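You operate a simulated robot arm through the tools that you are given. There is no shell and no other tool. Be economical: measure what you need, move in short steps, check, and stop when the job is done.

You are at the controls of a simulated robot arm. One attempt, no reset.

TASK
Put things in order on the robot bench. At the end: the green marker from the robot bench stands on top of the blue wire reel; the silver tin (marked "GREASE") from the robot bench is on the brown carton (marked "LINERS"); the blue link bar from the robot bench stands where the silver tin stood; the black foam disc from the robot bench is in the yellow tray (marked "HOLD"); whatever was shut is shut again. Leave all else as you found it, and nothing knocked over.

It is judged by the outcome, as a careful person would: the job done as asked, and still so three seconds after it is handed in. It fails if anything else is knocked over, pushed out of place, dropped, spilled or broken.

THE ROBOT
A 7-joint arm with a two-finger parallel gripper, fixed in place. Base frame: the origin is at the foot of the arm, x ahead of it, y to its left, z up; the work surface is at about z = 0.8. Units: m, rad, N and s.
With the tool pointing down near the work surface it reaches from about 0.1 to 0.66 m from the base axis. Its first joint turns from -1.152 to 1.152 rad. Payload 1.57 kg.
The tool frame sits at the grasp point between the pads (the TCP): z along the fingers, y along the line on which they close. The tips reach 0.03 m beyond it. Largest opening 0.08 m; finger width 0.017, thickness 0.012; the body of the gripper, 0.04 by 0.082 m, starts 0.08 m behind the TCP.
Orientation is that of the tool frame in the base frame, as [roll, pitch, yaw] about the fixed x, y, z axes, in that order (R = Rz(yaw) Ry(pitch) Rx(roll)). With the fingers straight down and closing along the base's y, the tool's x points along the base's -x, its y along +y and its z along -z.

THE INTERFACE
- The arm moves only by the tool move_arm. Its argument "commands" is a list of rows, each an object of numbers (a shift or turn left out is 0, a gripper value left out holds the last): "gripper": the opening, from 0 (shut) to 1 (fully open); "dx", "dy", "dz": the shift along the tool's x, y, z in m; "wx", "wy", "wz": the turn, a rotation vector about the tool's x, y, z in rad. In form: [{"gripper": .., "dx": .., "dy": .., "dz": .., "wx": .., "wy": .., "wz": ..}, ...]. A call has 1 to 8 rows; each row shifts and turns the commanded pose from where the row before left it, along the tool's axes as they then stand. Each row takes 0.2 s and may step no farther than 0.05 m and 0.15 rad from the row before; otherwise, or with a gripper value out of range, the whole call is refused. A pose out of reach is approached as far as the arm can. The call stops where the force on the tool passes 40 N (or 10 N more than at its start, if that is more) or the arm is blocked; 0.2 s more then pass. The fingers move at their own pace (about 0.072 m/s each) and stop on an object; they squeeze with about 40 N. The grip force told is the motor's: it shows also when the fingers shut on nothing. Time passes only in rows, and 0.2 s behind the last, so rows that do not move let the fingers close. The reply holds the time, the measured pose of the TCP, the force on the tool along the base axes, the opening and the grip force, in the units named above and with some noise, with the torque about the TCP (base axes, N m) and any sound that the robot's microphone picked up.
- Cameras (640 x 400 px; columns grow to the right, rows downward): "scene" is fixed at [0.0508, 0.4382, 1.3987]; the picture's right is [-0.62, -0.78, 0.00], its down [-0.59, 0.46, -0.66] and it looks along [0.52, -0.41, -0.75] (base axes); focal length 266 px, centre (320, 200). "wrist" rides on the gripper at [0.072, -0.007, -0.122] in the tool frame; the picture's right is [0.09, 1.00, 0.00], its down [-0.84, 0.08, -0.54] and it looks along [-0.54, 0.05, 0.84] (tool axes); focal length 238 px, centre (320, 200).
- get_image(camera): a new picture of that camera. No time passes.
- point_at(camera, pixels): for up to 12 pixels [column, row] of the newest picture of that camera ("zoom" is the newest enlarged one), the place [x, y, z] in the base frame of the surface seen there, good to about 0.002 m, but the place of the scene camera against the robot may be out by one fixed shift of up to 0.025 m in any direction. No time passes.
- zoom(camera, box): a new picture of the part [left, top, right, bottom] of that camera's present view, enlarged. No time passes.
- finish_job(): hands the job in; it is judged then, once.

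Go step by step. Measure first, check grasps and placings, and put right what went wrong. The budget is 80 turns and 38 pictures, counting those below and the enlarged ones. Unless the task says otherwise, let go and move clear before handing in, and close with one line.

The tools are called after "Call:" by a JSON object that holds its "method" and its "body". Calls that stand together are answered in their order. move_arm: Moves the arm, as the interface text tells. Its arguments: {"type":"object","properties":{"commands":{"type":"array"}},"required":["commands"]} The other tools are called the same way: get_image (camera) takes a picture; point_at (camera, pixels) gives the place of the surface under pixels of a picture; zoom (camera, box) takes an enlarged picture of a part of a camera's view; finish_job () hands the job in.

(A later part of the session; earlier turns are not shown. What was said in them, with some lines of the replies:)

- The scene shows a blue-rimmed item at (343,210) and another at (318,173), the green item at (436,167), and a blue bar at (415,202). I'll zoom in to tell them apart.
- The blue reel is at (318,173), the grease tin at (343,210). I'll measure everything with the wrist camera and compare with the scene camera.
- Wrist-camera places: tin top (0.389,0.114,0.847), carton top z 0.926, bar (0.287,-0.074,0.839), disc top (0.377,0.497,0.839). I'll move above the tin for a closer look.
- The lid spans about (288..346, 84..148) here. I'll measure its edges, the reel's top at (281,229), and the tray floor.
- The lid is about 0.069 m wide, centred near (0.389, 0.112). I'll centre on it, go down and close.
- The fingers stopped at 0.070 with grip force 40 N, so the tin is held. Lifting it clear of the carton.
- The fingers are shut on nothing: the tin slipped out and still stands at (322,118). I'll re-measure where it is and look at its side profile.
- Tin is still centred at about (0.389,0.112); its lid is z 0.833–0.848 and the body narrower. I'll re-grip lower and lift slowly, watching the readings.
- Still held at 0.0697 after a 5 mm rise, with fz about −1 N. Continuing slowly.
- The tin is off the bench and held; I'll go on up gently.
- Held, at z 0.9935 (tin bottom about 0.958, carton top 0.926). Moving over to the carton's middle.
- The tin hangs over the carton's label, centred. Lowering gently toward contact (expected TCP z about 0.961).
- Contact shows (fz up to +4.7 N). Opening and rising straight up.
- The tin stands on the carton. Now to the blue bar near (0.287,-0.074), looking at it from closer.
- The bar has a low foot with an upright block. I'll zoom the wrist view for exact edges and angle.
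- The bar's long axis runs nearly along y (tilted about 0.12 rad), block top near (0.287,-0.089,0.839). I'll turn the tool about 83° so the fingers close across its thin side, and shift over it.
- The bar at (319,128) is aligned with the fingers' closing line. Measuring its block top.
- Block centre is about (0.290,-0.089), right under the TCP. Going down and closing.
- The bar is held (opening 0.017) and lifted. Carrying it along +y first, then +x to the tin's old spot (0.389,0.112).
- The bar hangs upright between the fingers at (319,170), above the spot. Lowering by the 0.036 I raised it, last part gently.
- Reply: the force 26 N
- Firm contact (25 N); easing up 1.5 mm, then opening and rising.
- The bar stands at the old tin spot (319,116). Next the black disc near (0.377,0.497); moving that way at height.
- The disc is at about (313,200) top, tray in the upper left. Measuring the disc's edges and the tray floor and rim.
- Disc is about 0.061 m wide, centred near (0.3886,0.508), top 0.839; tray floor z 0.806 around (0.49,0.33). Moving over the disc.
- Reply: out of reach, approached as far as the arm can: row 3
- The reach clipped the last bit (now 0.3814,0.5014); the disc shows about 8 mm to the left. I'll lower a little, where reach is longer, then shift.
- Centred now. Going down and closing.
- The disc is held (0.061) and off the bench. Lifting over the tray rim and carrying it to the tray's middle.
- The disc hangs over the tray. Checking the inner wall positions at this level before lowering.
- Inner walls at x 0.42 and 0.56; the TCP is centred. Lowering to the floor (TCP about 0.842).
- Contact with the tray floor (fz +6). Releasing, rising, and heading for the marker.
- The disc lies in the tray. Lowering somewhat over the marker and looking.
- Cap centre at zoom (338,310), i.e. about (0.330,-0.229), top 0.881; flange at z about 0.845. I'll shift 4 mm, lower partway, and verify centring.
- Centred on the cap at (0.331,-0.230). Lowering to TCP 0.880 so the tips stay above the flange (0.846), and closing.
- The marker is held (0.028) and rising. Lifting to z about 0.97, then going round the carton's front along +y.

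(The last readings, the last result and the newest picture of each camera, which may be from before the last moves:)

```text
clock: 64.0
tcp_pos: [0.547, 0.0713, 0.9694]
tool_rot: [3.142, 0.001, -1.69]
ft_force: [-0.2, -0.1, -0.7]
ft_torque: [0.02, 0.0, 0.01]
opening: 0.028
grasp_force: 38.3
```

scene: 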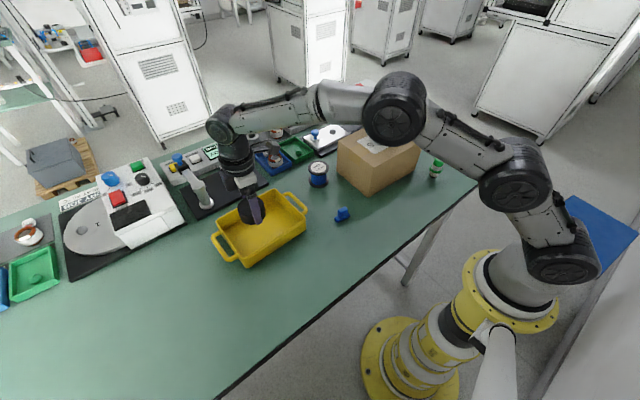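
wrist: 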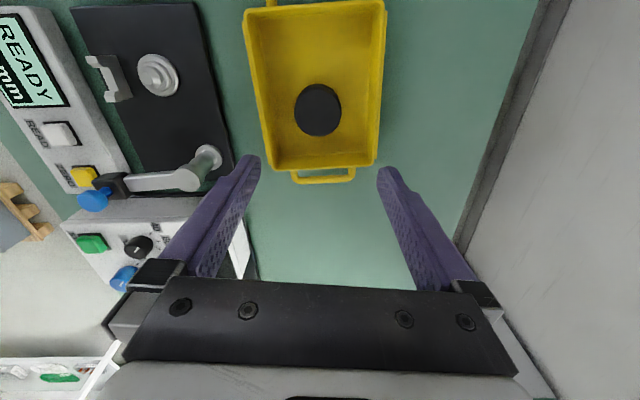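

TCP reads (0.547,0.0713,0.969), over the reel. Checking the alignment.

Call:
{"method": "get_image", "body": {"camera": "wrist"}}

Call:
{"method": "zoom", "body": {"camera": "scene", "box": [270, 110, 366, 200]}}

```text
4 pictures are left
```

wrist: 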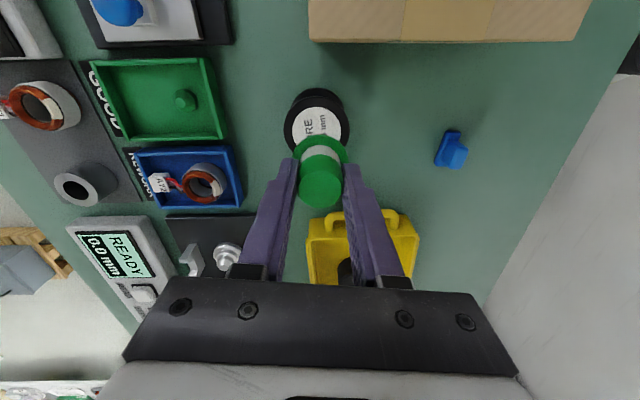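

```text
4.44 times, centred on (318, 155) of scene
```

zoom: 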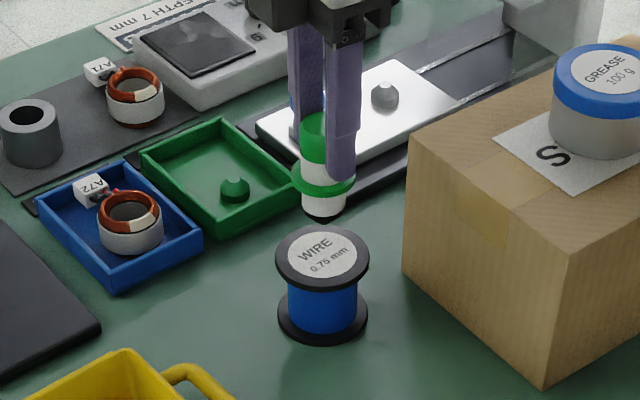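

The marker hangs upright; reel rim spans columns 284–350 at row ~122. Measuring the reel rim in this view.

Call:
{"method": "point_at", "body": {"camera": "wrist", "pixels": [[288, 126], [346, 123], [316, 125], [316, 110], [320, 185]]}}

```text
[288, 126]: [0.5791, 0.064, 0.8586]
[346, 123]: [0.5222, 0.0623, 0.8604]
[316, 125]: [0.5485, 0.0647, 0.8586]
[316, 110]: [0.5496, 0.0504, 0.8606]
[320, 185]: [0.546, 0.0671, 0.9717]
```

Reel centre is about (0.5505,0.072), top 0.860; nudging 3 mm in x and lowering toward contact at TCP about 0.940.

Call:
{"method": "move_arm", "body": {"commands": [{"dy": -0.003}, {"dz": 0.01}, {"dz": 0.01}, {"dz": 0.005}, {"dz": 0.002}, {}]}}

Call:
{"method": "move_arm", "body": {"commands": [{"dz": 0.001}, {}]}}

```text
clock: 65.4
tcp_pos: [0.5501, 0.0693, 0.9416]
tool_rot: [3.141, 0.0, -1.691]
ft_force: [0.0, -0.8, 0.3]
ft_torque: [-0.02, 0.0, -0.01]
opening: 0.0283
grasp_force: 38.1
```

```text
clock: 66.0
tcp_pos: [0.5492, 0.0696, 0.9402]
tool_rot: [3.141, 0.0, -1.691]
ft_force: [0.1, -0.8, -1.5]
ft_torque: [-0.01, -0.03, 0.0]
opening: 0.0281
grasp_force: 38.7
```

Call:
{"method": "move_arm", "body": {"commands": [{"dz": 0.001}, {}]}}

```text
clock: 66.6
tcp_pos: [0.5492, 0.0713, 0.9397]
tool_rot: [-3.14, 0.001, -1.691]
ft_force: [0.4, 0.5, 1.0]
ft_torque: [-0.02, -0.02, -0.01]
opening: 0.0283
grasp_force: 38.9
```

No clear contact yet (fz +1); stepping one more millimetre.

Call:
{"method": "move_arm", "body": {"commands": [{"dz": 0.001}, {}]}}

```text
clock: 67.2
tcp_pos: [0.5497, 0.0711, 0.9393]
tool_rot: [-3.14, 0.001, -1.691]
ft_force: [0.0, -0.2, 2.5]
ft_torque: [-0.07, 0.08, 0.01]
opening: 0.0283
grasp_force: 38.2
```

Contact now (fz +2.5 N, torque showing). Opening, waiting, then rising straight.

Call:
{"method": "move_arm", "body": {"commands": [{"gripper": 1}, {}, {}, {"dz": -0.01}, {"dz": -0.03}, {"dz": -0.04}, {"dz": -0.04}, {}]}}

Call:
{"method": "get_image", "body": {"camera": "scene"}}

Call:
{"method": "zoom", "body": {"camera": "scene", "box": [220, 110, 428, 240]}}

```text
clock: 69.0
tcp_pos: [0.547, 0.0723, 1.0574]
tool_rot: [-3.142, -0.001, -1.692]
ft_force: [-0.1, 0.0, -0.2]
ft_torque: [0.03, 0.02, 0.03]
opening: 0.0798
grasp_force: 0.0
```

```text
2 pictures are left
```

scene: 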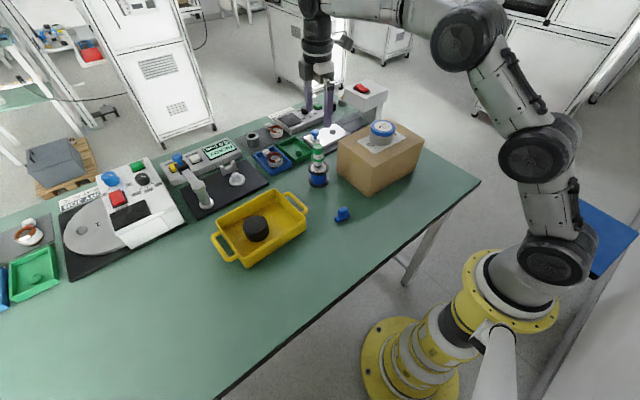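

```text
3.08 times, centred on (324, 175) of scene
```

zoom: 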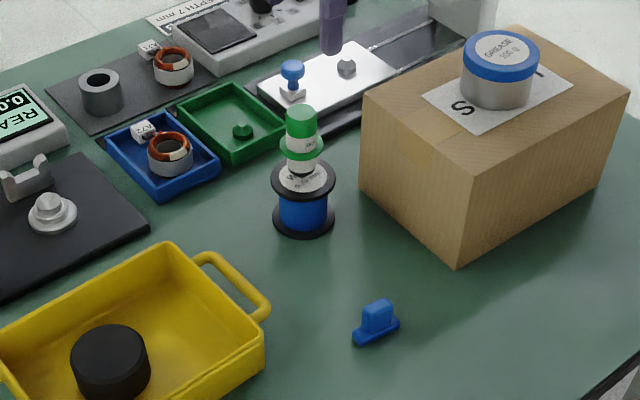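

The last zoom shows all four in place. The marker stands on the reel (302,140), the tin is on the carton (500,70), the bar is at the tin's old spot (377,325), and the disc is in the tray (110,360). Nothing had to be opened and the arm is clear, so I'm handing in.

Call:
{"method": "finish_job", "body": {}}

```text
The job is handed in.
```

The job is handed in: the green marker is on the blue reel, the grease tin on the carton, the link bar where the tin stood, and the foam disc in the yellow tray. The tin slipped from the gripper once, without tipping or moving, before I lifted it successfully.
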